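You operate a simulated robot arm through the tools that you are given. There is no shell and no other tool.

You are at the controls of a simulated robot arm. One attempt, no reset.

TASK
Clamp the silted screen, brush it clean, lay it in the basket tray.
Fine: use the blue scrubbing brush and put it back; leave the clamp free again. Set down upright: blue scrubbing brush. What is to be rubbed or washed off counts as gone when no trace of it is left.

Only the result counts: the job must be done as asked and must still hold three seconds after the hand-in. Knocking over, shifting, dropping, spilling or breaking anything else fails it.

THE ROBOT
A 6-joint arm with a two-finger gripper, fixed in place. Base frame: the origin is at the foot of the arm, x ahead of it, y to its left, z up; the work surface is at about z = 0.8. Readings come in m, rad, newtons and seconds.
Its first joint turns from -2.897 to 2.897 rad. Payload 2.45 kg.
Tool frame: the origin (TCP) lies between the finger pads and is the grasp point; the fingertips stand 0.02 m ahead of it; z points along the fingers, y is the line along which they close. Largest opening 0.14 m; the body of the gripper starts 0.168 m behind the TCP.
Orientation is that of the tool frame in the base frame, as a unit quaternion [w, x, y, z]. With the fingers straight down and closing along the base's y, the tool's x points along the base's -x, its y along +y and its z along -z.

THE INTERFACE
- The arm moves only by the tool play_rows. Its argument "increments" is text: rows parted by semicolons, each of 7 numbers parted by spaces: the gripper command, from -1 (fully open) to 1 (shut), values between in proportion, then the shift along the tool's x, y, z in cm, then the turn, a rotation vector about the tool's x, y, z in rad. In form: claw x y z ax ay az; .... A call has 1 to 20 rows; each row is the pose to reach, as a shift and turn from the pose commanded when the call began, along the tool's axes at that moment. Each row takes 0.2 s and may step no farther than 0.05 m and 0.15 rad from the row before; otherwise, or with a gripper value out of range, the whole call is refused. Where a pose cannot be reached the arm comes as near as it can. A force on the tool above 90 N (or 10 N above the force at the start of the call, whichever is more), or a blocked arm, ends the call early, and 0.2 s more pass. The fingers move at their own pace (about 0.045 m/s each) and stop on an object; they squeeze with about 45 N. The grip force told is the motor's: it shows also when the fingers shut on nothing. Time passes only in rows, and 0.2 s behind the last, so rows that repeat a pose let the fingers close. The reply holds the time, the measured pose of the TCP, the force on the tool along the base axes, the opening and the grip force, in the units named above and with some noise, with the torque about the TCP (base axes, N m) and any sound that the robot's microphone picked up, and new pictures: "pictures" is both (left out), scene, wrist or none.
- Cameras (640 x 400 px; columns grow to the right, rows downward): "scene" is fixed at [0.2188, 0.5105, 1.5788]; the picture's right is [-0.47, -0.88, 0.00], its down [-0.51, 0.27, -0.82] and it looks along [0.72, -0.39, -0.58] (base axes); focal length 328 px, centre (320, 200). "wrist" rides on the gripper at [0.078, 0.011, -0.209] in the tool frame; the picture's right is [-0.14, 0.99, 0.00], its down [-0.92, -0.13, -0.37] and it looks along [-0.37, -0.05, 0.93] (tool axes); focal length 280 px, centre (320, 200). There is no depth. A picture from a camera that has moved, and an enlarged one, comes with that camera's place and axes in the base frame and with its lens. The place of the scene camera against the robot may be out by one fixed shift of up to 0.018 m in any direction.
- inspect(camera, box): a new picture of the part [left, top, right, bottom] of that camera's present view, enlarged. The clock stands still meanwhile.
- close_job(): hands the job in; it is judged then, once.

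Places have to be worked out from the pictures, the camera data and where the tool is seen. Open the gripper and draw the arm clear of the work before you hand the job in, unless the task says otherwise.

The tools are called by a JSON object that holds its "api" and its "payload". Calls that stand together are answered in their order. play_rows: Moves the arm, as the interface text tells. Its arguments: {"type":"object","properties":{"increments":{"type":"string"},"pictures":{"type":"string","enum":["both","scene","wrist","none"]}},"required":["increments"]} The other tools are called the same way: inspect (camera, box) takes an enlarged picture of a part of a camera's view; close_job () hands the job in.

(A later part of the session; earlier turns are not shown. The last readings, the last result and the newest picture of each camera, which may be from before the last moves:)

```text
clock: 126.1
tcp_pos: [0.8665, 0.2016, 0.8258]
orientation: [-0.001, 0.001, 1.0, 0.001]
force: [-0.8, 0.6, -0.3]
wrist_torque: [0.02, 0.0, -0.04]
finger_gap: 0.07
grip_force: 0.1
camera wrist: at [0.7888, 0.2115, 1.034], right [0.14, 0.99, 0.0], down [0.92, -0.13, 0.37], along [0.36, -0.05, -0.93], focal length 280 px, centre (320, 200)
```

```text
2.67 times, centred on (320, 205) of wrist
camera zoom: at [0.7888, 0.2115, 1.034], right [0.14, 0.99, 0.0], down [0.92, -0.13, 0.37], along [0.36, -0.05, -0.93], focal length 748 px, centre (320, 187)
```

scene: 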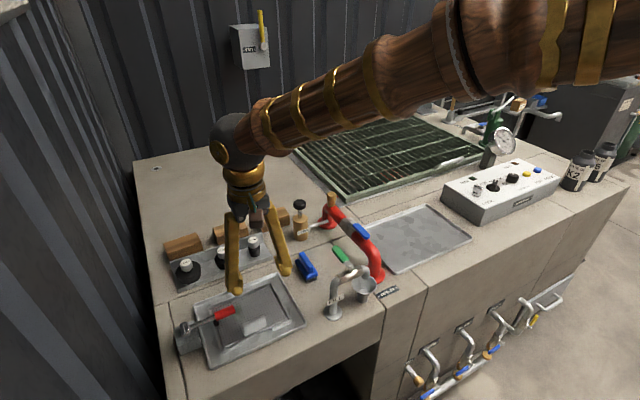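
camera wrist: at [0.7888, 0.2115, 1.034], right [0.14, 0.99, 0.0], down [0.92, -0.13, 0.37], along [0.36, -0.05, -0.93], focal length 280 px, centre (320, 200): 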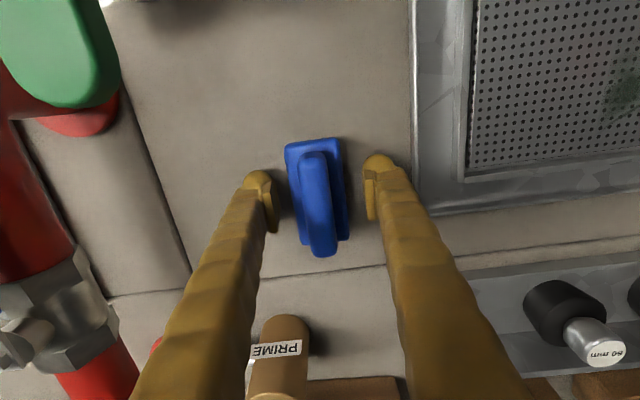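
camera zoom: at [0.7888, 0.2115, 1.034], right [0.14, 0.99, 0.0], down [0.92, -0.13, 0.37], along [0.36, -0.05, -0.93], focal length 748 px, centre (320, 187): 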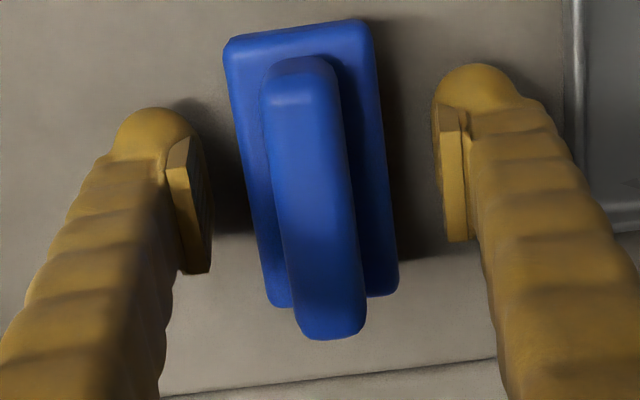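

Well centred now. Closing and lifting gently.

{"api": "play_rows", "payload": {"increments": "0 0 -0.1 0.1 0 0 0; 0.2 0 -0.1 0.1 0 0 0; 0.4 0 -0.1 0.1 0 0 0; 0.7 0 -0.1 0.1 0 0 0; 1 0 -0.1 0.1 0 0 0; 1 0 -0.1 0.1 0 0 0; 1 0 -0.1 -0.3 0 0 0; 1 0 -0.1 -1 0 0 0; 1 0 -0.1 -2.5 0 0 0; 1 0 -0.1 -5 0 0 0; 1 0 -0.1 -9 0 0 0; 1 0 -0.1 -13 0 0 0; 1 0 -0.1 -13 0 0 0", "pictures": "wrist"}}

```text
clock: 128.9
tcp_pos: [0.866, 0.2013, 0.9582]
orientation: [-0.001, 0.001, 1.0, 0.0]
force: [0.0, 0.0, 0.1]
wrist_torque: [0.02, 0.03, 0.03]
finger_gap: 0.0398
grip_force: 45.4
camera wrist: at [0.7868, 0.2114, 1.167], right [0.14, 0.99, 0.0], down [0.92, -0.13, 0.37], along [0.36, -0.05, -0.93], focal length 280 px, centre (320, 200)
```

wrist: 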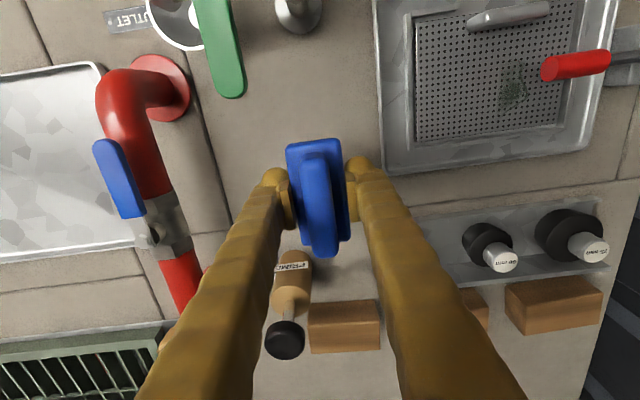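

Held. I'll move over the screen while turning the brush along y (az −90°), to centre (0.811, 0.385).

{"api": "play_rows", "payload": {"increments": "1 0.5 1.7 0 0 0 -0.143; 1 1 3.4 0 0 0 -0.286; 1 1.5 5.1 0 0 0 -0.429; 1 2 6.8 0 0 0 -0.572; 1 2.5 8.5 0 0 0 -0.715; 1 3 10.2 0 0 0 -0.858; 1 3.5 11.9 0 0 0 -1.001; 1 4 13.6 0 0 0 -1.144; 1 4.5 15.3 0 0 0 -1.287; 1 5 17 0 0 0 -1.43; 1 5.4 18.5 0 0 0 -1.5708; 1 5.4 18.5 4 0 0 -1.5708; 1 5.4 18.5 8 0 0 -1.5708; 1 5.4 18.5 10.6 0 0 -1.5708; 1 5.4 18.5 10.6 0 0 -1.5708", "pictures": "wrist"}}

{"api": "inspect", "payload": {"camera": "wrist", "box": [220, 130, 420, 330]}}

```text
clock: 132.1
tcp_pos: [0.8095, 0.3873, 0.8491]
orientation: [-0.001, -0.707, 0.708, 0.002]
force: [-0.3, 0.7, -0.4]
wrist_torque: [0.06, 0.01, 0.02]
finger_gap: 0.0396
grip_force: 44.5
camera wrist: at [0.7993, 0.3089, 1.0574], right [-0.99, 0.14, 0.0], down [0.13, 0.92, 0.37], along [0.05, 0.37, -0.93], focal length 280 px, centre (320, 200)
```

wrist: 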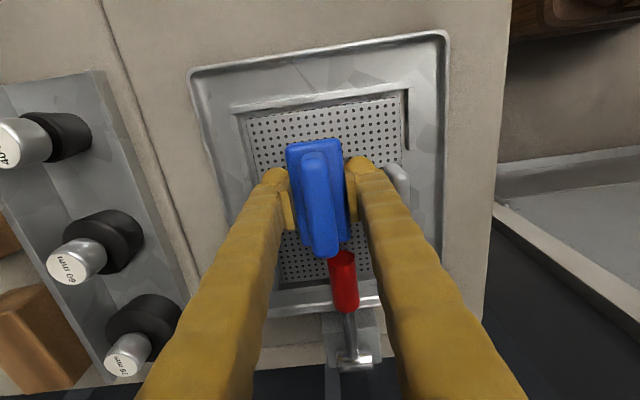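

```text
2.00 times, centred on (320, 230) of wrist
camera zoom: at [0.7993, 0.3089, 1.0574], right [-0.99, 0.14, 0.0], down [0.13, 0.92, 0.37], along [0.05, 0.37, -0.93], focal length 561 px, centre (320, 140)
```

zoom: 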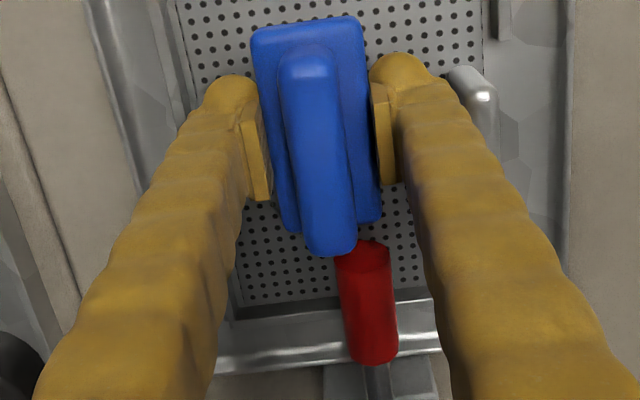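

The lever end measures y≈0.444 and the brush front y≈0.430, leaving 14 mm of travel. Descending to contact.

{"api": "play_rows", "payload": {"increments": "1 0 0 0.5 0 0 0; 1 0 0 0.9 0 0 0; 1 0 0 0.9 0 0 0", "pictures": "none"}}

{"api": "play_rows", "payload": {"increments": "1 0 0 0.1 0 0 0; 1 0 0 0.15 0 0 0; 1 0 0 0.15 0 0 0", "pictures": "none"}}

```text
clock: 132.9
tcp_pos: [0.8113, 0.3873, 0.8415]
orientation: [-0.001, -0.707, 0.707, 0.0]
force: [-0.4, 0.3, -1.5]
wrist_torque: [0.0, 0.04, -0.01]
finger_gap: 0.0397
grip_force: 44.9
```

```text
clock: 133.7
tcp_pos: [0.8112, 0.3857, 0.8394]
orientation: [-0.001, -0.707, 0.707, 0.0]
force: [0.1, 0.2, -1.5]
wrist_torque: [0.02, -0.01, 0.02]
finger_gap: 0.0392
grip_force: 45.4
```

Continuing in 1 mm steps to contact.

{"api": "play_rows", "payload": {"increments": "1 0 0 0.1 0 0 0; 1 0 0 0.15 0 0 0; 1 0 0 0.15 0 0 0", "pictures": "none"}}

{"api": "play_rows", "payload": {"increments": "1 0 0 0.05 0 0 0; 1 0 0 0.1 0 0 0; 1 0 0 0.1 0 0 0", "pictures": "none"}}

```text
clock: 134.5
tcp_pos: [0.8108, 0.3852, 0.8388]
orientation: [-0.001, -0.706, 0.708, 0.001]
force: [0.2, -0.1, 0.2]
wrist_torque: [0.01, 0.0, 0.0]
finger_gap: 0.04
grip_force: 45.0
```

```text
clock: 135.3
tcp_pos: [0.8109, 0.3859, 0.839]
orientation: [0.0, -0.707, 0.707, 0.0]
force: [-0.2, -0.1, -0.7]
wrist_torque: [-0.01, -0.04, 0.01]
finger_gap: 0.0395
grip_force: 45.1
```

{"api": "play_rows", "payload": {"increments": "1 0 0 0.05 0 0 0; 1 0 0 0.1 0 0 0; 1 0 0 0.1 0 0 0", "pictures": "none"}}

{"api": "play_rows", "payload": {"increments": "1 0 0 0.05 0 0 0; 1 0 0 0.1 0 0 0; 1 0 0 0.1 0 0 0", "pictures": "none"}}

```text
clock: 136.1
tcp_pos: [0.8117, 0.3863, 0.8383]
orientation: [-0.001, -0.707, 0.708, 0.0]
force: [-0.2, -1.7, -1.1]
wrist_torque: [0.0, 0.05, 0.04]
finger_gap: 0.0395
grip_force: 45.1
```

```text
clock: 136.9
tcp_pos: [0.812, 0.3861, 0.837]
orientation: [0.001, -0.706, 0.708, 0.001]
force: [0.7, -1.0, 16.3]
wrist_torque: [-0.73, 0.02, 0.02]
finger_gap: 0.0394
grip_force: 45.1
```

16 N contact, but centred at the rear end (torque −0.73), so the brush sits slightly front-up. I'll tilt the tool front-down by 0.012 rad about its own axis and recheck.

{"api": "play_rows", "payload": {"increments": "1 0 0 -0.05 0 0.006 0; 1 0 0 -0.05 0 0.012 0; 1 0 0 0 0 0.012 0; 1 0 0 0 0 0.012 0", "pictures": "none"}}

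```text
clock: 137.9
tcp_pos: [0.8104, 0.3866, 0.8355]
orientation: [-0.003, -0.706, 0.708, -0.004]
force: [7.7, -1.1, 27.6]
wrist_torque: [0.94, -0.05, -0.25]
finger_gap: 0.0397
grip_force: 45.5
```

Now the front takes the load; flat lies in between. I'll back off half that tilt and scrub in x strokes while stepping towards the lever end.

{"api": "play_rows", "payload": {"increments": "1 0 0 -0.03 0 -0.004 0; 1 0 -0.7 -0.03 0 -0.004 0; 1 0 0 -0.03 0 -0.004 0; 1 0 0.6 -0.03 0 -0.004 0; 1 -0.5 0.6 -0.03 0 -0.004 0; 1 -0.5 0 -0.03 0 -0.004 0; 1 -0.5 -0.7 -0.03 0 -0.004 0; 1 -0.9 -0.7 -0.03 0 -0.004 0; 1 -0.9 0 -0.03 0 -0.004 0; 1 -0.9 0.6 -0.03 0 -0.004 0; 1 -1.2 0.6 -0.03 0 -0.004 0; 1 -1.2 0 -0.03 0 -0.004 0; 1 -1.2 -0.7 -0.03 0 -0.004 0; 1 -1.2 0 -0.03 0 -0.004 0; 1 -1.2 0.6 -0.03 0 -0.004 0; 1 -1.2 0 -0.03 0 -0.004 0; 1 -1.2 0 -0.03 0 -0.004 0", "pictures": "wrist"}}

{"api": "inspect", "payload": {"camera": "wrist", "box": [220, 130, 420, 330]}}

{"api": "inspect", "payload": {"camera": "scene", "box": [190, 265, 290, 345]}}

```text
clock: 141.5
tcp_pos: [0.8115, 0.3969, 0.8365]
orientation: [-0.003, -0.707, 0.708, -0.001]
force: [-4.1, -13.0, -1.0]
wrist_torque: [0.33, -0.07, 0.2]
finger_gap: 0.0389
grip_force: 45.0
camera wrist: at [0.8006, 0.3206, 1.0457], right [-0.99, 0.14, 0.0], down [0.13, 0.92, 0.36], along [0.05, 0.36, -0.93], focal length 280 px, centre (320, 200)
```

wrist: 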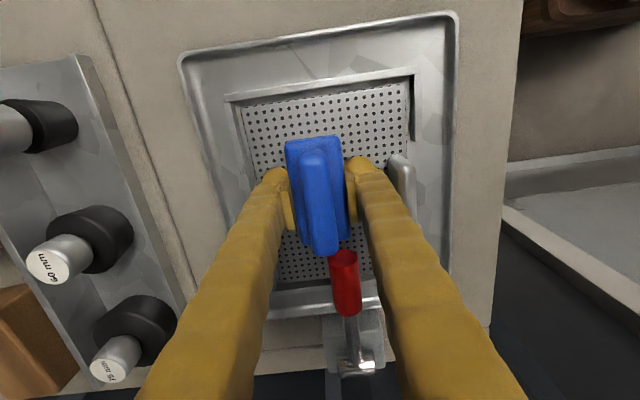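

```text
2.00 times, centred on (320, 230) of wrist
camera zoom: at [0.8006, 0.3206, 1.0457], right [-0.99, 0.14, 0.0], down [0.13, 0.92, 0.36], along [0.05, 0.36, -0.93], focal length 561 px, centre (320, 140)
```

zoom: 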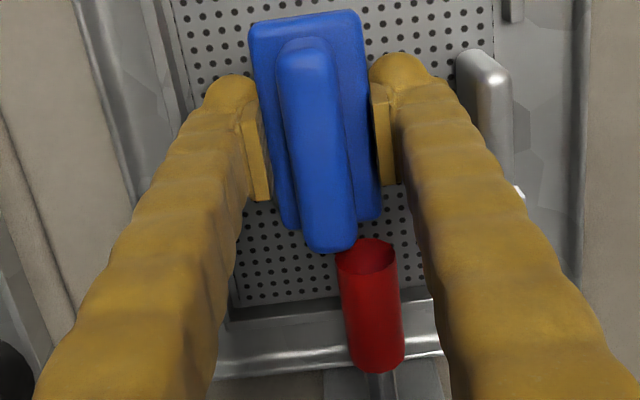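

```text
5.00 times, centred on (240, 305) of scene
camera zoom: at [0.2188, 0.5105, 1.5788], right [-0.47, -0.88, 0.0], down [-0.51, 0.27, -0.82], along [0.72, -0.39, -0.58], focal length 1637 px, centre (720, -325)
```

zoom: 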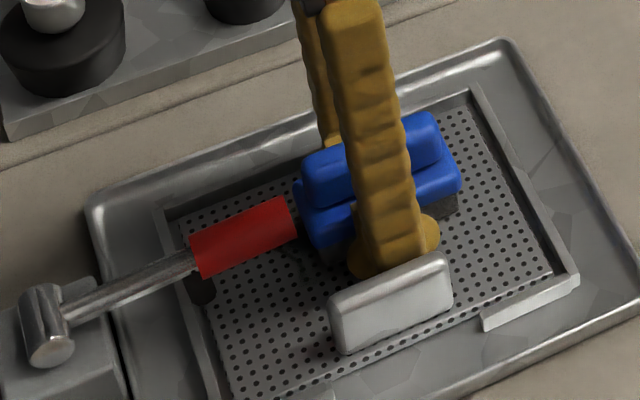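

The brush front is touching the lever end (fy −13 N). I'll back off in −y first so it can't catch under the lever, then lift and check the patch.

{"api": "play_rows", "payload": {"increments": "1 0.8 0 0 0 0 0; 1 1.6 0 -0.3 0 0 0; 1 2.5 0 -2 0 0 0; 1 4 0 -6 0 0 0; 1 8 0 -8 0 0 0; 1 12 0 -8 0 0 0; 1 14 0 -8 0 0 0; 1 14 0 -8 0 0 0", "pictures": "wrist"}}

{"api": "inspect", "payload": {"camera": "wrist", "box": [220, 200, 400, 330]}}

{"api": "inspect", "payload": {"camera": "scene", "box": [215, 275, 275, 325]}}

{"api": "inspect", "payload": {"camera": "scene", "box": [250, 210, 330, 290]}}

```text
clock: 143.3
tcp_pos: [0.8094, 0.2576, 0.9164]
orientation: [-0.003, -0.706, 0.708, -0.001]
force: [-0.2, 0.0, -0.5]
wrist_torque: [0.02, -0.02, 0.01]
finger_gap: 0.0392
grip_force: 45.3
camera wrist: at [0.7991, 0.1808, 1.1259], right [-0.99, 0.14, 0.0], down [0.13, 0.92, 0.36], along [0.05, 0.36, -0.93], focal length 280 px, centre (320, 200)
```

wrist: 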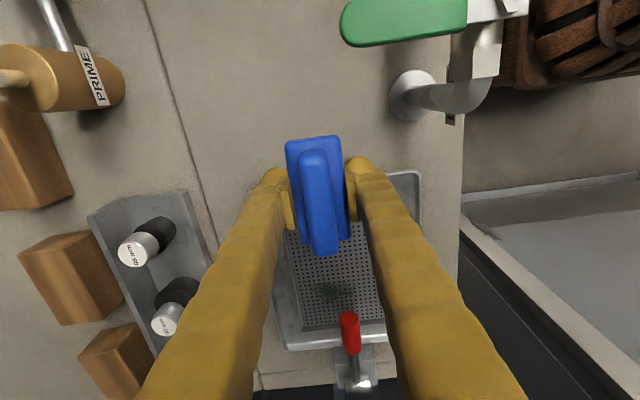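

```text
3.08 times, centred on (310, 265) of wrist
camera zoom: at [0.7991, 0.1808, 1.1259], right [-0.99, 0.14, 0.0], down [0.13, 0.92, 0.36], along [0.05, 0.36, -0.93], focal length 863 px, centre (351, 0)
```

zoom: 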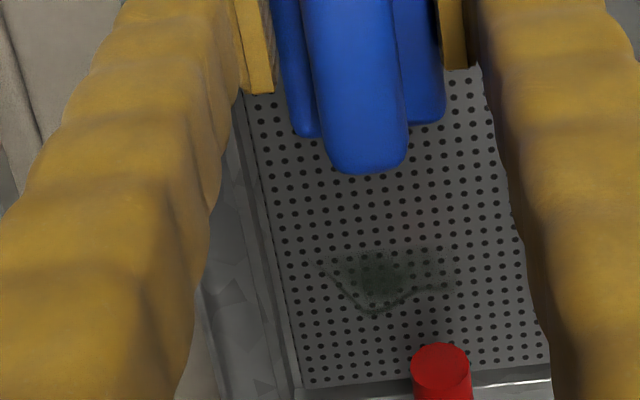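

```text
8.00 times, centred on (245, 300) of scene
camera zoom: at [0.2188, 0.5105, 1.5788], right [-0.47, -0.88, 0.0], down [-0.51, 0.27, -0.82], along [0.72, -0.39, -0.58], focal length 2620 px, centre (920, -600)
```

zoom: 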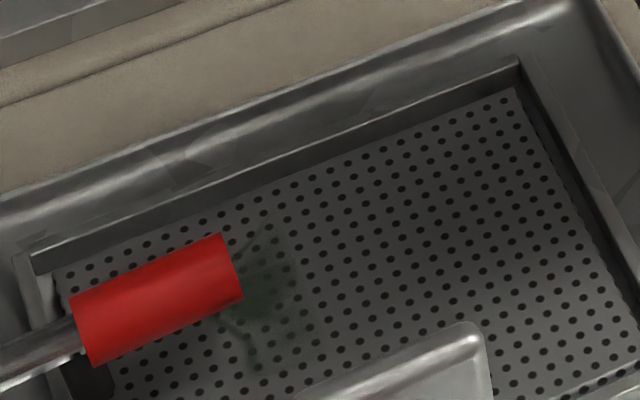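

```text
5.00 times, centred on (290, 250) of scene
camera zoom: at [0.2188, 0.5105, 1.5788], right [-0.47, -0.88, 0.0], down [-0.51, 0.27, -0.82], along [0.72, -0.39, -0.58], focal length 1637 px, centre (470, -50)
```

zoom: 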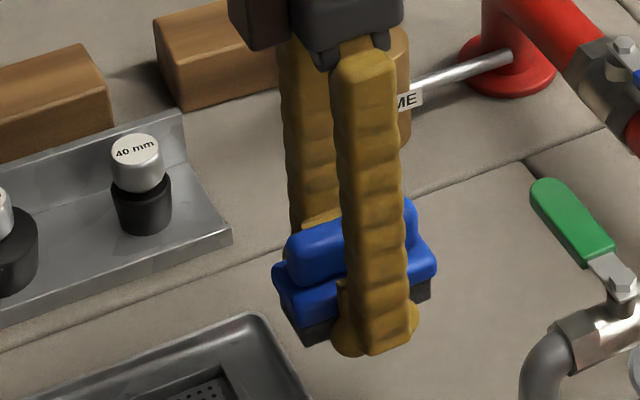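

The patch ahead of y≈0.423 is untouched because the front lifted when it met the lever. I'll return with the front about 8 mm short of the lever, press evenly (~25 N) and use x strokes only, which don't pitch the brush.

{"api": "play_rows", "payload": {"increments": "1 -4 0 0 0 0 0; 1 -8 0 0 0 0 0; 1 -12 0 0 0 0 0; 1 -13.6 0 2 0 0 0; 1 -13.6 0 5 0 0 0; 1 -13.6 0 7.6 0 0 0; 1 -13.6 0 7.9 0 0 0; 1 -13.6 0 7.9 0 0 0", "pictures": "none"}}

{"api": "play_rows", "payload": {"increments": "1 0 0 0.06 0 0 0; 1 0 0 0.12 0 0 0; 1 0 0 0.12 0 0 0", "pictures": "none"}}

```text
clock: 145.1
tcp_pos: [0.8108, 0.3936, 0.8354]
orientation: [-0.004, -0.707, 0.707, -0.002]
force: [-0.8, 0.3, -1.0]
wrist_torque: [0.02, -0.04, -0.03]
finger_gap: 0.039
grip_force: 45.7
```

```text
clock: 145.9
tcp_pos: [0.8097, 0.3931, 0.8352]
orientation: [-0.003, -0.706, 0.708, -0.001]
force: [-0.4, -0.1, -0.5]
wrist_torque: [-0.02, 0.02, -0.03]
finger_gap: 0.0391
grip_force: 44.6
```

No contact yet at this height; the brush has crept up slightly in the pads. Stepping a little more while watching fingertip clearance (about 3 mm).

{"api": "play_rows", "payload": {"increments": "1 0 0 0.05 0 0 0; 1 0 0 0.1 0 0 0; 1 0 0 0.1 0 0 0", "pictures": "none"}}

{"api": "inspect", "payload": {"camera": "scene", "box": [215, 265, 285, 335]}}

```text
clock: 146.7
tcp_pos: [0.8103, 0.3951, 0.8347]
orientation: [-0.003, -0.706, 0.708, -0.002]
force: [0.9, -3.5, 11.0]
wrist_torque: [-0.6, 0.07, 0.04]
finger_gap: 0.0392
grip_force: 44.9
```

```text
5.71 times, centred on (250, 300) of scene
camera zoom: at [0.2188, 0.5105, 1.5788], right [-0.47, -0.88, 0.0], down [-0.51, 0.27, -0.82], along [0.72, -0.39, -0.58], focal length 1871 px, centre (720, -371)
```

zoom: 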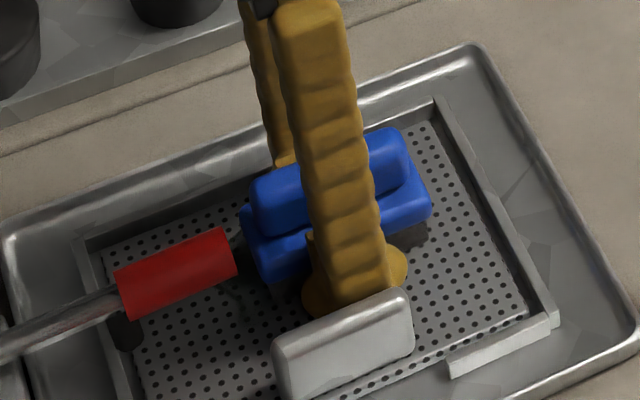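

Contact is at the rear again (front-up pitch). I'll tilt the tool a further 0.015 rad front-down and recheck.

{"api": "play_rows", "payload": {"increments": "1 0 0 -0.05 0 0.008 0; 1 0 0 -0.05 0 0.015 0; 1 0 0 -0.02 0 0.015 0; 1 0 0 -0.02 0 0.015 0", "pictures": "none"}}

```text
clock: 147.7
tcp_pos: [0.8115, 0.3938, 0.8351]
orientation: [-0.008, -0.706, 0.708, -0.008]
force: [1.7, 4.0, 12.3]
wrist_torque: [0.51, 0.0, -0.02]
finger_gap: 0.0391
grip_force: 44.9
```

Now the front carries the load. I'll do repeated x strokes here, gradually adding a little pressure and tilt.

{"api": "play_rows", "payload": {"increments": "1 0 -0.4 0 0 0 0; 1 0 -0.75 0 0 0 0; 1 0 -0.3 0.01 0 0.002 0; 1 0 0.2 0.01 0 0.002 0; 1 0 0.6 0.01 0 0.002 0; 1 0 0.2 0.02 0 0.004 0; 1 0 -0.3 0.02 0 0.004 0; 1 0 -0.75 0.02 0 0.004 0; 1 0 -0.3 0.03 0 0.006 0; 1 0 0.2 0.03 0 0.006 0; 1 0 0.6 0.03 0 0.006 0; 1 0 0.2 0.03 0 0.008 0; 1 0 -0.3 0.03 0 0.008 0; 1 0 -0.75 0.03 0 0.008 0; 1 0 -0.3 0.04 0 0.01 0; 1 0 0.2 0.04 0 0.01 0; 1 0 0.6 0.04 0 0.01 0; 1 0 0 0.04 0 0.01 0; 1 0 0 0.04 0 0.01 0", "pictures": "none"}}

```text
clock: 151.7
tcp_pos: [0.8106, 0.3956, 0.8346]
orientation: [-0.011, -0.707, 0.707, -0.01]
force: [-8.0, 0.8, 26.5]
wrist_torque: [1.03, 0.12, 0.28]
finger_gap: 0.0391
grip_force: 44.7
```

Good: 26 N at the front. A few more strokes here and 3 mm further forward, then I'll back off and look.

{"api": "play_rows", "payload": {"increments": "1 0 -0.4 0 0 0 0; 1 0 -0.75 0 0 0 0; 1 -0.3 -0.3 0 0 0 0; 1 -0.3 0.2 0 0 0 0; 1 -0.3 0.6 0 0 0 0; 1 -0.3 0.2 0 0 0 0; 1 -0.3 -0.3 0 0 0 0; 1 -0.3 -0.75 0 0 0 0; 1 0 -0.3 0 0 0 0; 1 0 0.2 0 0 0 0; 1 0 0.6 0 0 0 0; 1 0.5 0 -0.1 0 0 0; 1 1.5 0 -0.5 0 0 0; 1 2.5 0 -2 0 0 0; 1 5 0 -6 0 0 0; 1 9 0 -8 0 0 0; 1 13 0 -8 0 0 0; 1 13 0 -8 0 0 0", "pictures": "wrist"}}

{"api": "inspect", "payload": {"camera": "wrist", "box": [220, 200, 400, 330]}}

{"api": "inspect", "payload": {"camera": "scene", "box": [215, 275, 275, 325]}}

{"api": "inspect", "payload": {"camera": "scene", "box": [250, 210, 330, 290]}}

```text
clock: 155.5
tcp_pos: [0.8119, 0.2691, 0.919]
orientation: [-0.012, -0.706, 0.708, -0.011]
force: [-0.5, 0.5, -0.8]
wrist_torque: [-0.03, 0.04, 0.0]
finger_gap: 0.0389
grip_force: 44.9
camera wrist: at [0.8008, 0.1971, 1.1297], right [-0.99, 0.14, 0.0], down [0.13, 0.93, 0.34], along [0.05, 0.34, -0.94], focal length 280 px, centre (320, 200)
```

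wrist: 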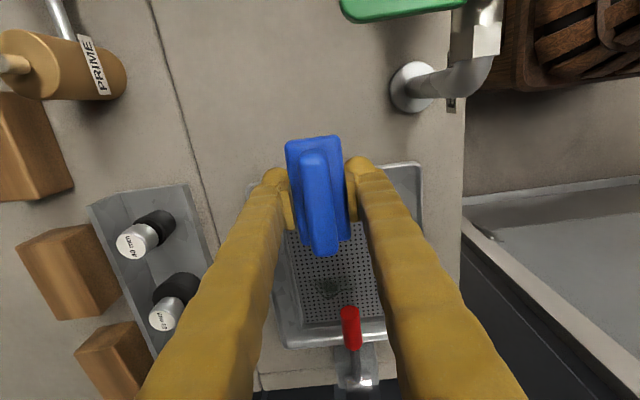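

```text
3.08 times, centred on (310, 265) of wrist
camera zoom: at [0.8008, 0.1971, 1.1297], right [-0.99, 0.14, 0.0], down [0.13, 0.93, 0.34], along [0.05, 0.34, -0.94], focal length 863 px, centre (351, 0)
```

zoom: 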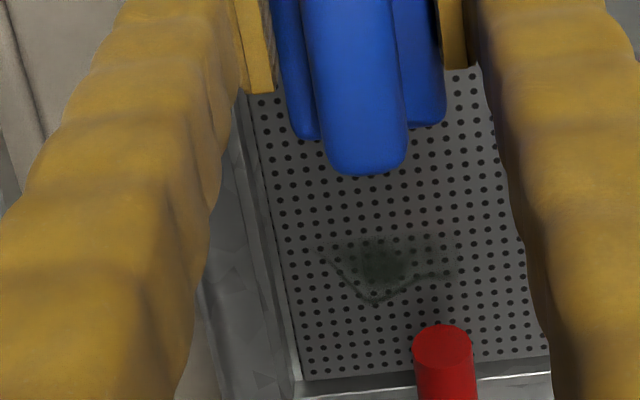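

```text
8.00 times, centred on (245, 300) of scene
camera zoom: at [0.2188, 0.5105, 1.5788], right [-0.47, -0.88, 0.0], down [-0.51, 0.27, -0.82], along [0.72, -0.39, -0.58], focal length 2620 px, centre (920, -600)
```

zoom: 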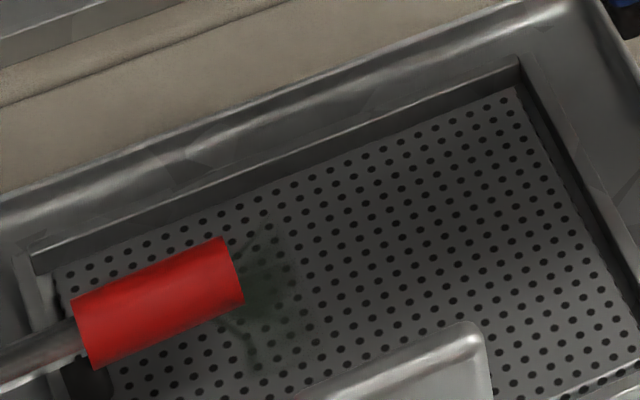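

```text
5.00 times, centred on (290, 250) of scene
camera zoom: at [0.2188, 0.5105, 1.5788], right [-0.47, -0.88, 0.0], down [-0.51, 0.27, -0.82], along [0.72, -0.39, -0.58], focal length 1637 px, centre (470, -50)
```

zoom: 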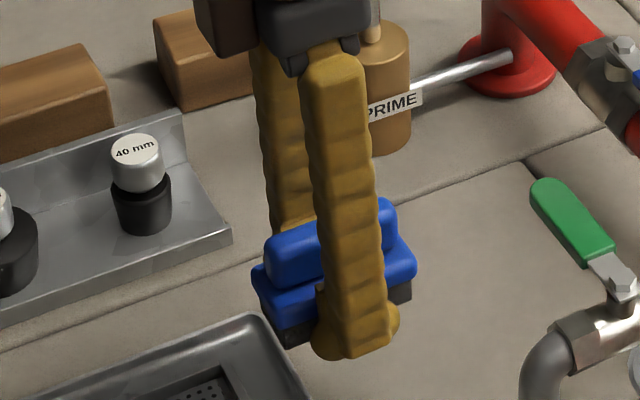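

The erased boundary sits a fixed ~26 mm ahead of the brush centre, so the brush centre must get closer to the leftover patch. I'll regrip near the brush's +x end, so the fingers can pass beside the lever. First I level the tool and return the brush to the table.

{"api": "play_rows", "payload": {"increments": "1 0 0 -1 0 -0.012 0; 1 0 0 -2 0 -0.024 0; 1 0 0 -2 0 -0.033 0; 1 0 0 -2 0 -0.033 0", "pictures": "none"}}

{"api": "play_rows", "payload": {"increments": "1 0.6 -0.5 0 0 0 0.143; 1 1.2 -1 0 0 0 0.286; 1 1.8 -1.5 0 0 0 0.429; 1 2.4 -2 0 0 0 0.572; 1 3 -2.5 0 0 0 0.715; 1 3.6 -3 0 0 0 0.858; 1 4.2 -3.5 0 0 0 1.001; 1 4.8 -4 0 0 0 1.144; 1 5.4 -4.5 0 0 0 1.287; 1 6 -5 0 0 0 1.43; 1 6.8 -5.5 0 0 0 1.5708; 1 6.8 -5.5 4 0 0 1.5708; 1 6.8 -5.5 8 0 0 1.5708; 1 6.8 -5.5 9.6 0 0 1.5708; 1 6.8 -5.5 9.6 0 0 1.5708", "pictures": "both"}}

{"api": "inspect", "payload": {"camera": "scene", "box": [270, 210, 350, 290]}}

```text
clock: 156.5
tcp_pos: [0.812, 0.2681, 0.9389]
orientation: [0.0, -0.706, 0.708, 0.001]
force: [0.4, -0.5, 0.4]
wrist_torque: [0.02, 0.0, 0.0]
finger_gap: 0.0391
grip_force: 44.8
```

```text
clock: 159.7
tcp_pos: [0.8655, 0.2015, 0.8425]
orientation: [-0.001, 0.002, 1.0, 0.001]
force: [-0.3, -0.2, -1.2]
wrist_torque: [0.0, -0.02, -0.02]
finger_gap: 0.0395
grip_force: 44.9
camera wrist: at [0.7875, 0.2109, 1.0516], right [0.14, 0.99, 0.0], down [0.92, -0.13, 0.37], along [0.36, -0.05, -0.93], focal length 280 px, centre (320, 200)
```

scene: 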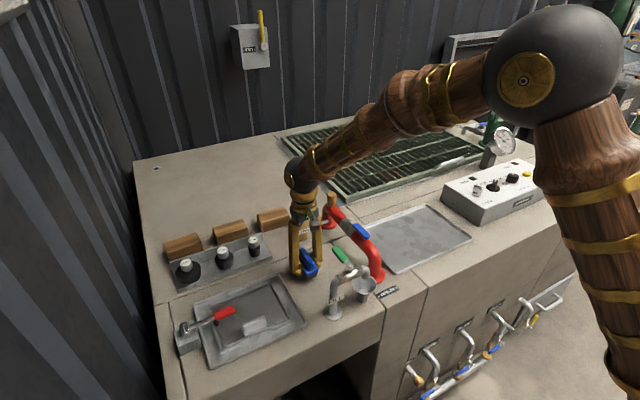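
wrist: 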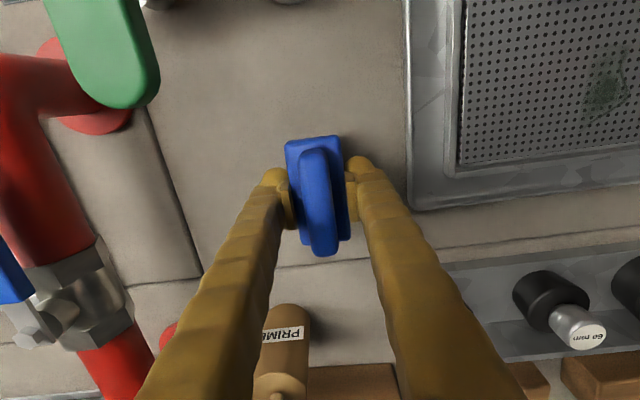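

```text
5.00 times, centred on (310, 250) of scene
camera zoom: at [0.2188, 0.5105, 1.5788], right [-0.47, -0.88, 0.0], down [-0.51, 0.27, -0.82], along [0.72, -0.39, -0.58], focal length 1637 px, centre (370, -50)
```

zoom: 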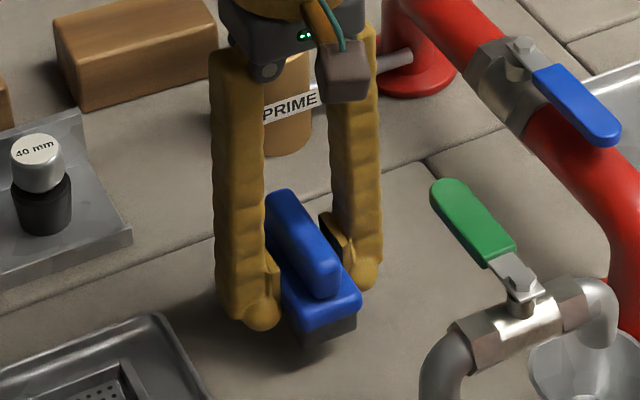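

Lowering to the table in small steps.

{"api": "play_rows", "payload": {"increments": "1 0 0 0.8 0 0 0; 1 0 0 1.3 0 0 0; 1 0 0 1.5 0 0 0; 1 0 0 1.5 0 0 0", "pictures": "none"}}

{"api": "play_rows", "payload": {"increments": "1 0 0 0.1 0 0 0; 1 0 0 0.2 0 0 0; 1 0 0 0.2 0 0 0", "pictures": "none"}}

{"api": "play_rows", "payload": {"increments": "1 0 0 0.1 0 0 0; 1 0 0 0.15 0 0 0; 1 0 0 0.15 0 0 0", "pictures": "none"}}

```text
clock: 160.7
tcp_pos: [0.8641, 0.1995, 0.8284]
orientation: [0.0, 0.001, 1.0, 0.0]
force: [1.0, 0.6, -0.7]
wrist_torque: [0.03, -0.07, 0.0]
finger_gap: 0.0392
grip_force: 44.8
```

```text
clock: 161.5
tcp_pos: [0.8647, 0.1994, 0.8263]
orientation: [-0.001, 0.0, 1.0, 0.0]
force: [0.5, 0.2, -1.2]
wrist_torque: [-0.06, -0.01, 0.01]
finger_gap: 0.039
grip_force: 45.0
```

```text
clock: 162.3
tcp_pos: [0.8663, 0.1993, 0.8234]
orientation: [-0.001, 0.0, 1.0, 0.0]
force: [0.6, 0.1, -0.5]
wrist_torque: [-0.02, -0.01, -0.01]
finger_gap: 0.0388
grip_force: 45.0
```

One more millimetre at a time.

{"api": "play_rows", "payload": {"increments": "1 0 0 0.05 0 0 0; 1 0 0 0.1 0 0 0; 1 0 0 0.1 0 0 0", "pictures": "none"}}

{"api": "play_rows", "payload": {"increments": "1 0 0 0.05 0 0 0; 1 0 0 0.1 0 0 0; 1 0 0 0.1 0 0 0", "pictures": "none"}}

```text
clock: 163.1
tcp_pos: [0.8658, 0.1994, 0.8221]
orientation: [0.0, 0.001, 1.0, 0.0]
force: [0.1, -2.2, 3.3]
wrist_torque: [-0.1, 0.16, 0.06]
finger_gap: 0.0389
grip_force: 45.4
```

```text
clock: 163.9
tcp_pos: [0.8647, 0.1996, 0.8242]
orientation: [-0.001, 0.002, 1.0, 0.0]
force: [1.4, 0.9, 12.2]
wrist_torque: [0.01, 0.55, 0.0]
finger_gap: 0.0391
grip_force: 45.3
```

On the table. Releasing, raising 4 mm, and shifting the fingers +25 mm in x.

{"api": "play_rows", "payload": {"increments": "0.3 0 0 0 0 0 0; 0 0 0 0 0 0 0; 0 0 0 -0.2 0 0 0; 0 -0.8 0 -0.4 0 0 0; 0 -1.6 0 -0.4 0 0 0; 0 -2.5 0 -0.4 0 0 0; 0 -2.5 0 -0.4 0 0 0", "pictures": "wrist"}}

{"api": "inspect", "payload": {"camera": "wrist", "box": [240, 90, 400, 240]}}

```text
clock: 165.5
tcp_pos: [0.8914, 0.1995, 0.8256]
orientation: [-0.001, 0.0, 1.0, 0.0]
force: [-0.8, 0.3, 1.0]
wrist_torque: [0.03, 0.0, -0.01]
finger_gap: 0.0701
grip_force: 0.0
camera wrist: at [0.813, 0.2104, 1.0341], right [0.14, 0.99, 0.0], down [0.92, -0.13, 0.37], along [0.36, -0.05, -0.93], focal length 280 px, centre (320, 200)
```

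wrist: 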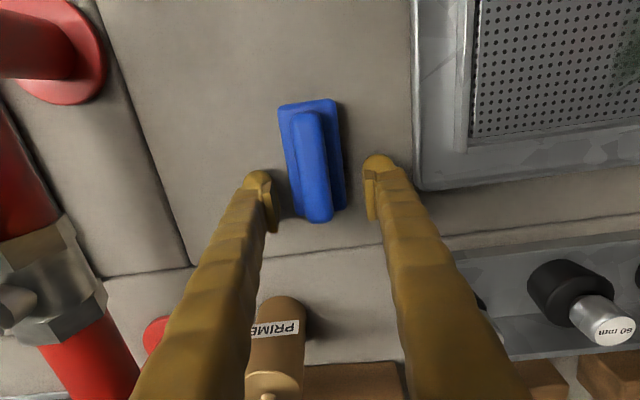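

```text
2.67 times, centred on (320, 165) of wrist
camera zoom: at [0.813, 0.2104, 1.0341], right [0.14, 0.99, 0.0], down [0.92, -0.13, 0.37], along [0.36, -0.05, -0.93], focal length 748 px, centre (320, 293)
```

zoom: 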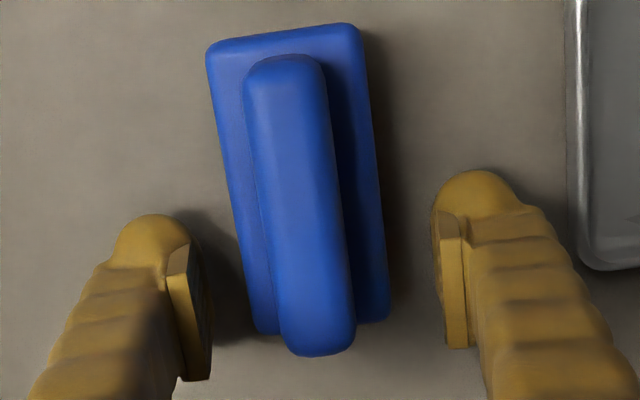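

The fingers are now about 28 mm towards +x from the brush centre. I'll nudge back 2 mm and close, then lift gently.

{"api": "play_rows", "payload": {"increments": "0 0.2 0 0 0 0 0; 0.2 0.2 0 0 0 0 0; 0.4 0.2 0 0 0 0 0; 0.7 0.2 0 0 0 0 0; 1 0.2 0 0 0 0 0; 1 0.2 0 0 0 0 0; 1 0.2 0 -0.4 0 0 0; 1 0.2 0 -1 0 0 0; 1 0.2 0 -2.5 0 0 0; 1 0.2 0 -5 0 0 0; 1 0.2 0 -9 0 0 0; 1 0.2 0 -12 0 0 0; 1 0.2 0 -12 0 0 0", "pictures": "wrist"}}

{"api": "inspect", "payload": {"camera": "scene", "box": [260, 180, 350, 280]}}

```text
clock: 168.3
tcp_pos: [0.8913, 0.2, 0.9468]
orientation: [0.0, 0.001, 1.0, 0.0]
force: [0.1, -0.4, -0.2]
wrist_torque: [-0.03, 0.0, -0.01]
finger_gap: 0.0402
grip_force: 45.3
camera wrist: at [0.8127, 0.2099, 1.155], right [0.14, 0.99, 0.0], down [0.92, -0.13, 0.37], along [0.36, -0.05, -0.93], focal length 280 px, centre (320, 200)
```

wrist: 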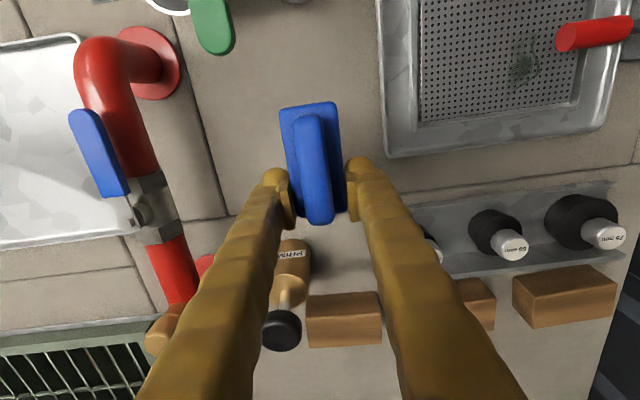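

```text
4.00 times, centred on (305, 230) of scene
camera zoom: at [0.2188, 0.5105, 1.5788], right [-0.47, -0.88, 0.0], down [-0.51, 0.27, -0.82], along [0.72, -0.39, -0.58], focal length 1310 px, centre (380, 80)
```

zoom: 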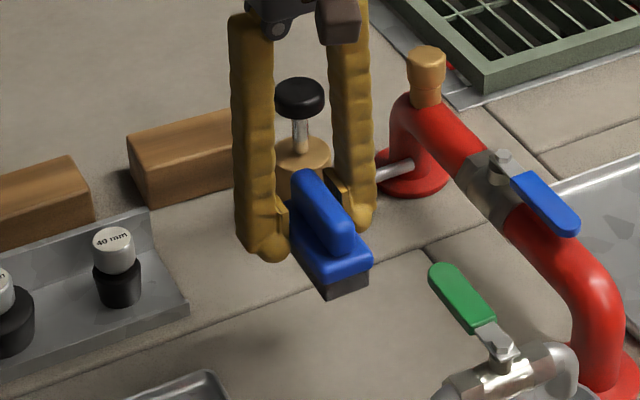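

Held. I'll carry it, still along x, to brush centre (0.811, 0.395), which puts the fingers at x≈0.837, beside the lever.

{"api": "play_rows", "payload": {"increments": "1 0.9 3.3 0 0 0 0; 1 1.8 6.6 0 0 0 0; 1 2.7 9.9 0 0 0 0; 1 3.6 13.2 0 0 0 0; 1 4.5 16.5 0 0 0 0; 1 5.2 19.5 0 0 0 0; 1 5.2 19.5 4 0 0 0; 1 5.2 19.5 8 0 0 0; 1 5.2 19.5 9.6 0 0 0; 1 5.2 19.5 9.6 0 0 0", "pictures": "both"}}

{"api": "inspect", "payload": {"camera": "wrist", "box": [230, 60, 430, 250]}}

{"api": "inspect", "payload": {"camera": "scene", "box": [190, 250, 310, 350]}}

```text
clock: 170.5
tcp_pos: [0.8374, 0.3951, 0.8504]
orientation: [-0.001, 0.002, 1.0, 0.0]
force: [-0.7, -0.7, -0.3]
wrist_torque: [-0.03, -0.07, 0.02]
finger_gap: 0.04
grip_force: 45.1
camera wrist: at [0.7598, 0.4051, 1.0601], right [0.14, 0.99, 0.0], down [0.92, -0.13, 0.37], along [0.36, -0.05, -0.93], focal length 280 px, centre (320, 200)
```

scene: 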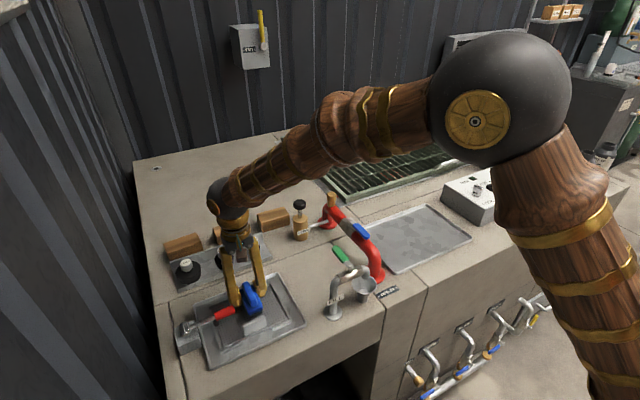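
wrist: 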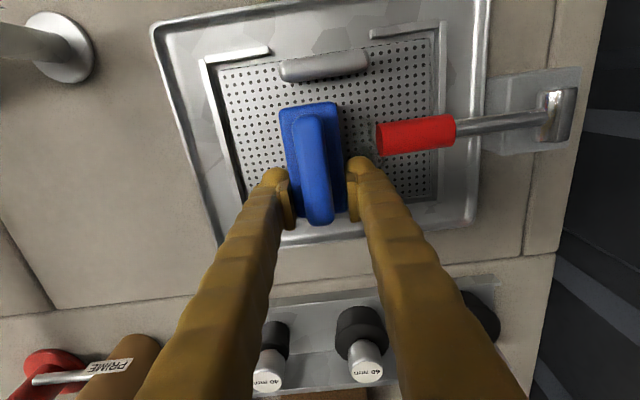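

```text
2.11 times, centred on (330, 155) of wrist
camera zoom: at [0.7598, 0.4051, 1.0601], right [0.14, 0.99, 0.0], down [0.92, -0.13, 0.37], along [0.36, -0.05, -0.93], focal length 590 px, centre (299, 295)
```

zoom: 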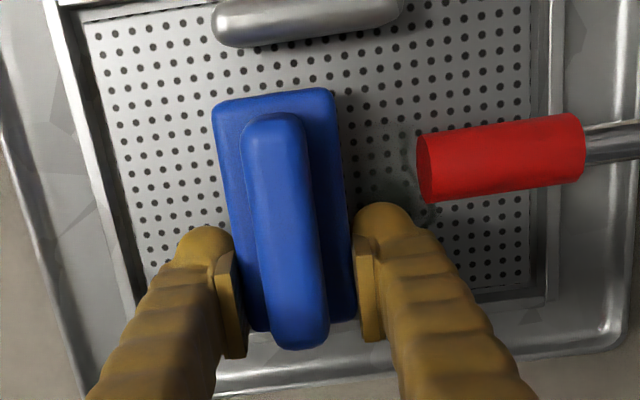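

```text
4.00 times, centred on (250, 300) of scene
camera zoom: at [0.2188, 0.5105, 1.5788], right [-0.47, -0.88, 0.0], down [-0.51, 0.27, -0.82], along [0.72, -0.39, -0.58], focal length 1310 px, centre (600, -200)
```

zoom: 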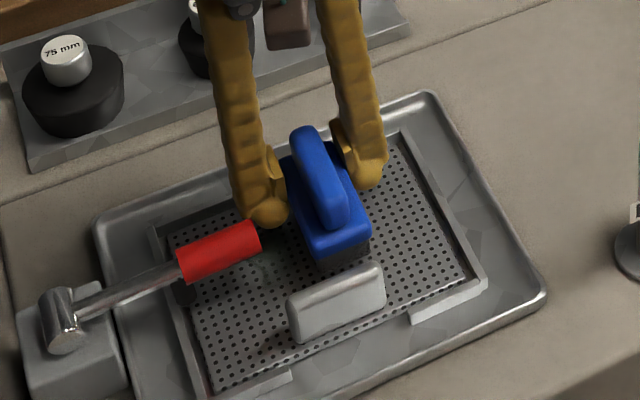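

The fingers now sit on the +x side of the lever, so the brush can move up to the lever end. Descending to contact.

{"api": "play_rows", "payload": {"increments": "1 0 0 0.5 0 0 0; 1 0 0 0.9 0 0 0; 1 0 0 1.05 0 0 0; 1 0 0 1.05 0 0 0", "pictures": "none"}}

{"api": "play_rows", "payload": {"increments": "1 0 0 0.05 0 0 0; 1 0 0 0.1 0 0 0; 1 0 0 0.1 0 0 0", "pictures": "none"}}

{"api": "play_rows", "payload": {"increments": "1 0 0 0.05 0 0 0; 1 0 0 0.1 0 0 0; 1 0 0 0.1 0 0 0", "pictures": "none"}}

```text
clock: 171.5
tcp_pos: [0.8369, 0.3942, 0.8395]
orientation: [0.0, 0.001, 1.0, 0.0]
force: [0.0, -0.2, -1.4]
wrist_torque: [0.0, -0.03, -0.04]
finger_gap: 0.0397
grip_force: 45.0
```

```text
clock: 172.3
tcp_pos: [0.8365, 0.3947, 0.8398]
orientation: [-0.001, 0.001, 1.0, 0.0]
force: [1.1, 0.9, -0.5]
wrist_torque: [0.01, 0.0, -0.03]
finger_gap: 0.0402
grip_force: 44.6
```

```text
clock: 173.1
tcp_pos: [0.8368, 0.3955, 0.8383]
orientation: [0.0, 0.001, 1.0, 0.0]
force: [-0.6, -0.5, -0.4]
wrist_torque: [0.01, -0.02, 0.0]
finger_gap: 0.0399
grip_force: 45.2
```

{"api": "play_rows", "payload": {"increments": "1 0 0 0.05 0 0 0; 1 0 0 0.08 0 0 0; 1 0 0 0.08 0 0 0", "pictures": "none"}}

{"api": "play_rows", "payload": {"increments": "1 0 0 0.05 0 0 0; 1 0 0 0.08 0 0 0; 1 0 0 0.08 0 0 0", "pictures": "none"}}

```text
clock: 173.9
tcp_pos: [0.8365, 0.3952, 0.8374]
orientation: [0.0, 0.001, 1.0, 0.001]
force: [5.1, 3.4, 20.8]
wrist_torque: [0.01, 0.79, -0.16]
finger_gap: 0.0398
grip_force: 45.1
```

```text
clock: 174.7
tcp_pos: [0.8376, 0.3943, 0.8359]
orientation: [0.0, 0.001, 1.0, 0.001]
force: [-0.6, 1.4, 35.2]
wrist_torque: [0.0, 0.01, -0.02]
finger_gap: 0.0396
grip_force: 44.7
```

Contact made. I'll ease the pressure and stroke in y up to just short of the lever end (y_c≈0.421), with small x shifts.

{"api": "play_rows", "payload": {"increments": "1 0 0 -0.08 0 0 0; 1 0 0.7 -0.08 0 0 0; 1 0 1.4 -0.08 0 0 0; 1 0 2.1 -0.08 0 0 0; 1 0 2.6 -0.08 0 0 0; 1 0 2 -0.08 0 0 0; 1 0 1.4 -0.08 0 0 0; 1 0 2 -0.08 0 0 0; 1 0 2.6 -0.08 0 0 0; 1 -0.5 2.6 -0.08 0 0 0; 1 -0.5 2 -0.08 0 0 0; 1 -0.5 1.4 -0.08 0 0 0; 1 -0.5 2 -0.08 0 0 0; 1 -0.5 2.6 -0.08 0 0 0; 1 0 2.6 -0.08 0 0 0; 1 0 2.6 -0.08 0 0 0", "pictures": "wrist"}}

{"api": "inspect", "payload": {"camera": "wrist", "box": [230, 60, 430, 250]}}

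{"api": "inspect", "payload": {"camera": "scene", "box": [200, 260, 290, 335]}}

```text
clock: 178.1
tcp_pos: [0.8379, 0.4208, 0.8363]
orientation: [-0.001, 0.001, 1.0, 0.0]
force: [0.5, 0.4, -1.7]
wrist_torque: [0.01, -0.01, -0.01]
finger_gap: 0.0399
grip_force: 45.2
camera wrist: at [0.7594, 0.4309, 1.046], right [0.14, 0.99, 0.0], down [0.92, -0.13, 0.37], along [0.36, -0.05, -0.93], focal length 280 px, centre (320, 200)
```

wrist: 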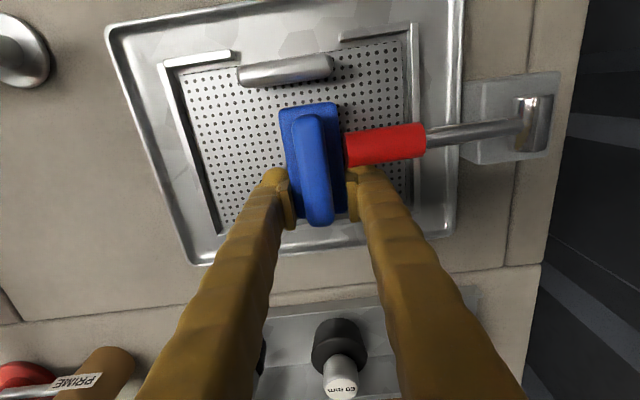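

```text
2.11 times, centred on (330, 155) of wrist
camera zoom: at [0.7594, 0.4309, 1.046], right [0.14, 0.99, 0.0], down [0.92, -0.13, 0.37], along [0.36, -0.05, -0.93], focal length 590 px, centre (299, 295)
```

zoom: 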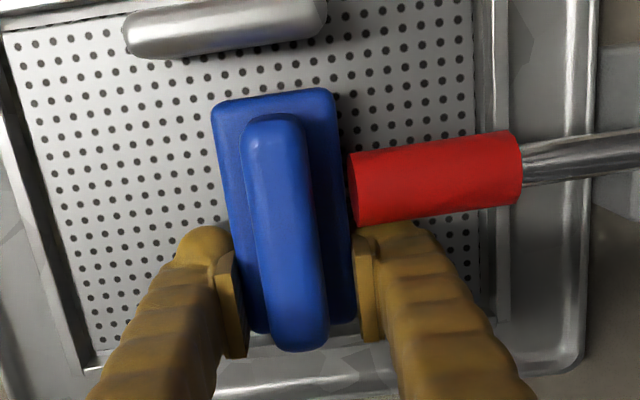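

```text
5.33 times, centred on (245, 298) of scene
camera zoom: at [0.2188, 0.5105, 1.5788], right [-0.47, -0.88, 0.0], down [-0.51, 0.27, -0.82], along [0.72, -0.39, -0.58], focal length 1746 px, centre (720, -320)
```

zoom: 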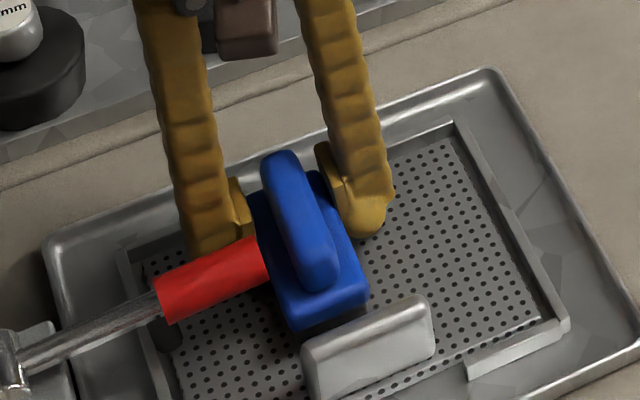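

The brush reaches right up to the lever end, but contact is light. I'll lower slightly to restore pressure and stroke again.

{"api": "play_rows", "payload": {"increments": "1 0 0 0.05 0 0 0; 1 0 0 0.08 0 0 0; 1 0 0 0.08 0 0 0", "pictures": "none"}}

```text
clock: 178.9
tcp_pos: [0.8371, 0.4216, 0.8369]
orientation: [-0.001, 0.001, 1.0, 0.002]
force: [-2.1, -1.6, 7.1]
wrist_torque: [-0.02, -0.13, -0.06]
finger_gap: 0.0396
grip_force: 44.9
```

The load is at the +x end, so the far end is slightly up. I'll tilt the −x end down by 0.012 rad and recheck.

{"api": "play_rows", "payload": {"increments": "1 0 -0.2 -0.05 0 -0.006 0; 1 0 -0.2 -0.05 0 -0.012 0; 1 0 -0.2 0 0 -0.012 0; 1 0 -0.2 0 0 -0.012 0", "pictures": "none"}}

```text
clock: 179.9
tcp_pos: [0.8377, 0.4182, 0.8376]
orientation: [0.005, 0.001, 1.0, 0.001]
force: [0.3, 3.2, 17.0]
wrist_torque: [0.03, 1.11, -0.18]
finger_gap: 0.0393
grip_force: 45.0
```

Now the far end carries it; flat lies in between. I'll set half that tilt and scrub in y and x near the lever.

{"api": "play_rows", "payload": {"increments": "1 0 0 0 0 0.005 0; 1 0 -0.7 0.01 0 0.005 0; 1 0 -1.4 0.01 0 0.005 0; 1 0 -0.7 0.01 0 0.005 0; 1 0 0 0.01 0 0.005 0; 1 0 0.35 0.01 0 0.005 0; 1 -0.5 0.35 0.02 0 0.005 0; 1 0 0.35 0.02 0 0.005 0; 1 0.4 0.35 0.02 0 0.005 0; 1 0 0.35 0.02 0 0.005 0; 1 -0.5 0.35 0.02 0 0.005 0; 1 -0.5 -0.4 0.02 0 0.005 0; 1 -0.5 -1.2 0.02 0 0.005 0; 1 -0.5 -0.4 0.02 0 0.005 0; 1 -0.5 0.35 0.02 0 0.005 0; 1 0 0.35 0.02 0 0.005 0; 1 0.4 0.35 0.02 0 0.005 0; 1 0 -0.3 0.02 0 0.005 0; 1 0 -0.3 0.02 0 0.005 0", "pictures": "none"}}

```text
clock: 183.9
tcp_pos: [0.8363, 0.4157, 0.8354]
orientation: [0.003, 0.0, 1.0, -0.001]
force: [-0.2, -0.7, -1.2]
wrist_torque: [-0.02, -0.01, 0.01]
finger_gap: 0.0391
grip_force: 45.2
```

Contact was lost again at the end. I'll back away (−y first) and look at the result.

{"api": "play_rows", "payload": {"increments": "1 0 -1 -0.2 0 0 0; 1 0 -2.5 -2 0 0 0; 1 0 -4 -6 0 0 0; 1 0 -8 -8 0 0 0; 1 0 -12 -9 0 0 0; 1 0 -16 -9 0 0 0; 1 0 -16 -9 0 0 0", "pictures": "wrist"}}

{"api": "inspect", "payload": {"camera": "wrist", "box": [420, 40, 580, 170]}}

{"api": "inspect", "payload": {"camera": "scene", "box": [215, 275, 275, 325]}}

```text
clock: 185.5
tcp_pos: [0.84, 0.2543, 0.9261]
orientation: [0.003, 0.001, 1.0, 0.0]
force: [0.5, -0.1, -2.1]
wrist_torque: [0.03, 0.01, -0.01]
finger_gap: 0.039
grip_force: 45.0
camera wrist: at [0.7611, 0.2655, 1.1348], right [0.14, 0.99, 0.0], down [0.92, -0.13, 0.37], along [0.37, -0.05, -0.93], focal length 280 px, centre (320, 200)
```

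wrist: 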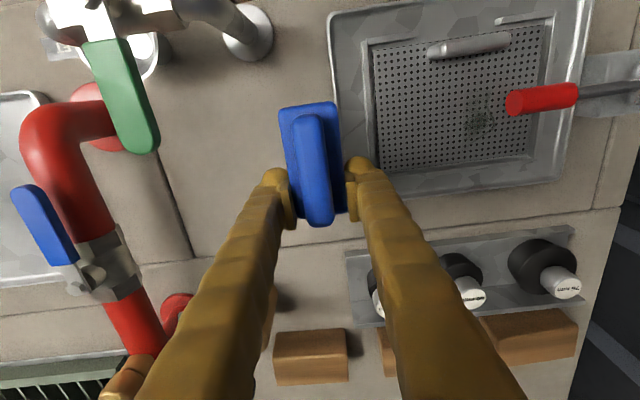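

```text
3.08 times, centred on (500, 105) of wrist
camera zoom: at [0.7611, 0.2655, 1.1348], right [0.14, 0.99, 0.0], down [0.92, -0.13, 0.37], along [0.37, -0.05, -0.93], focal length 863 px, centre (-234, 492)
```

zoom: 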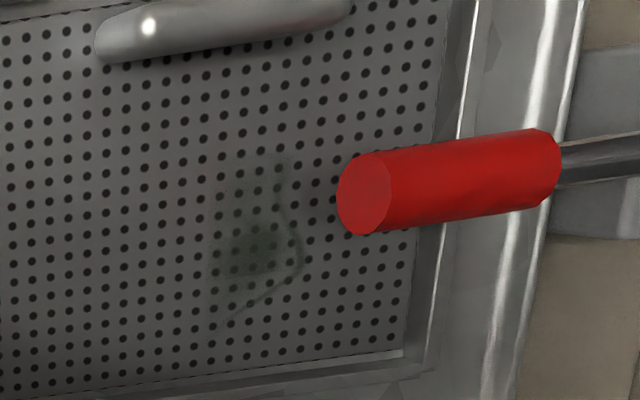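

```text
8.00 times, centred on (245, 300) of scene
camera zoom: at [0.2188, 0.5105, 1.5788], right [-0.47, -0.88, 0.0], down [-0.51, 0.27, -0.82], along [0.72, -0.39, -0.58], focal length 2620 px, centre (920, -600)
```

zoom: 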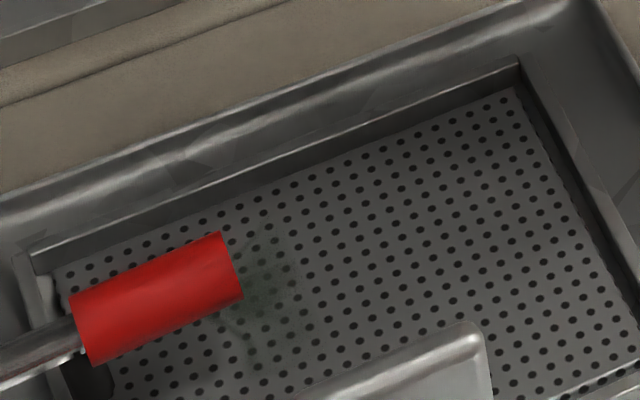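

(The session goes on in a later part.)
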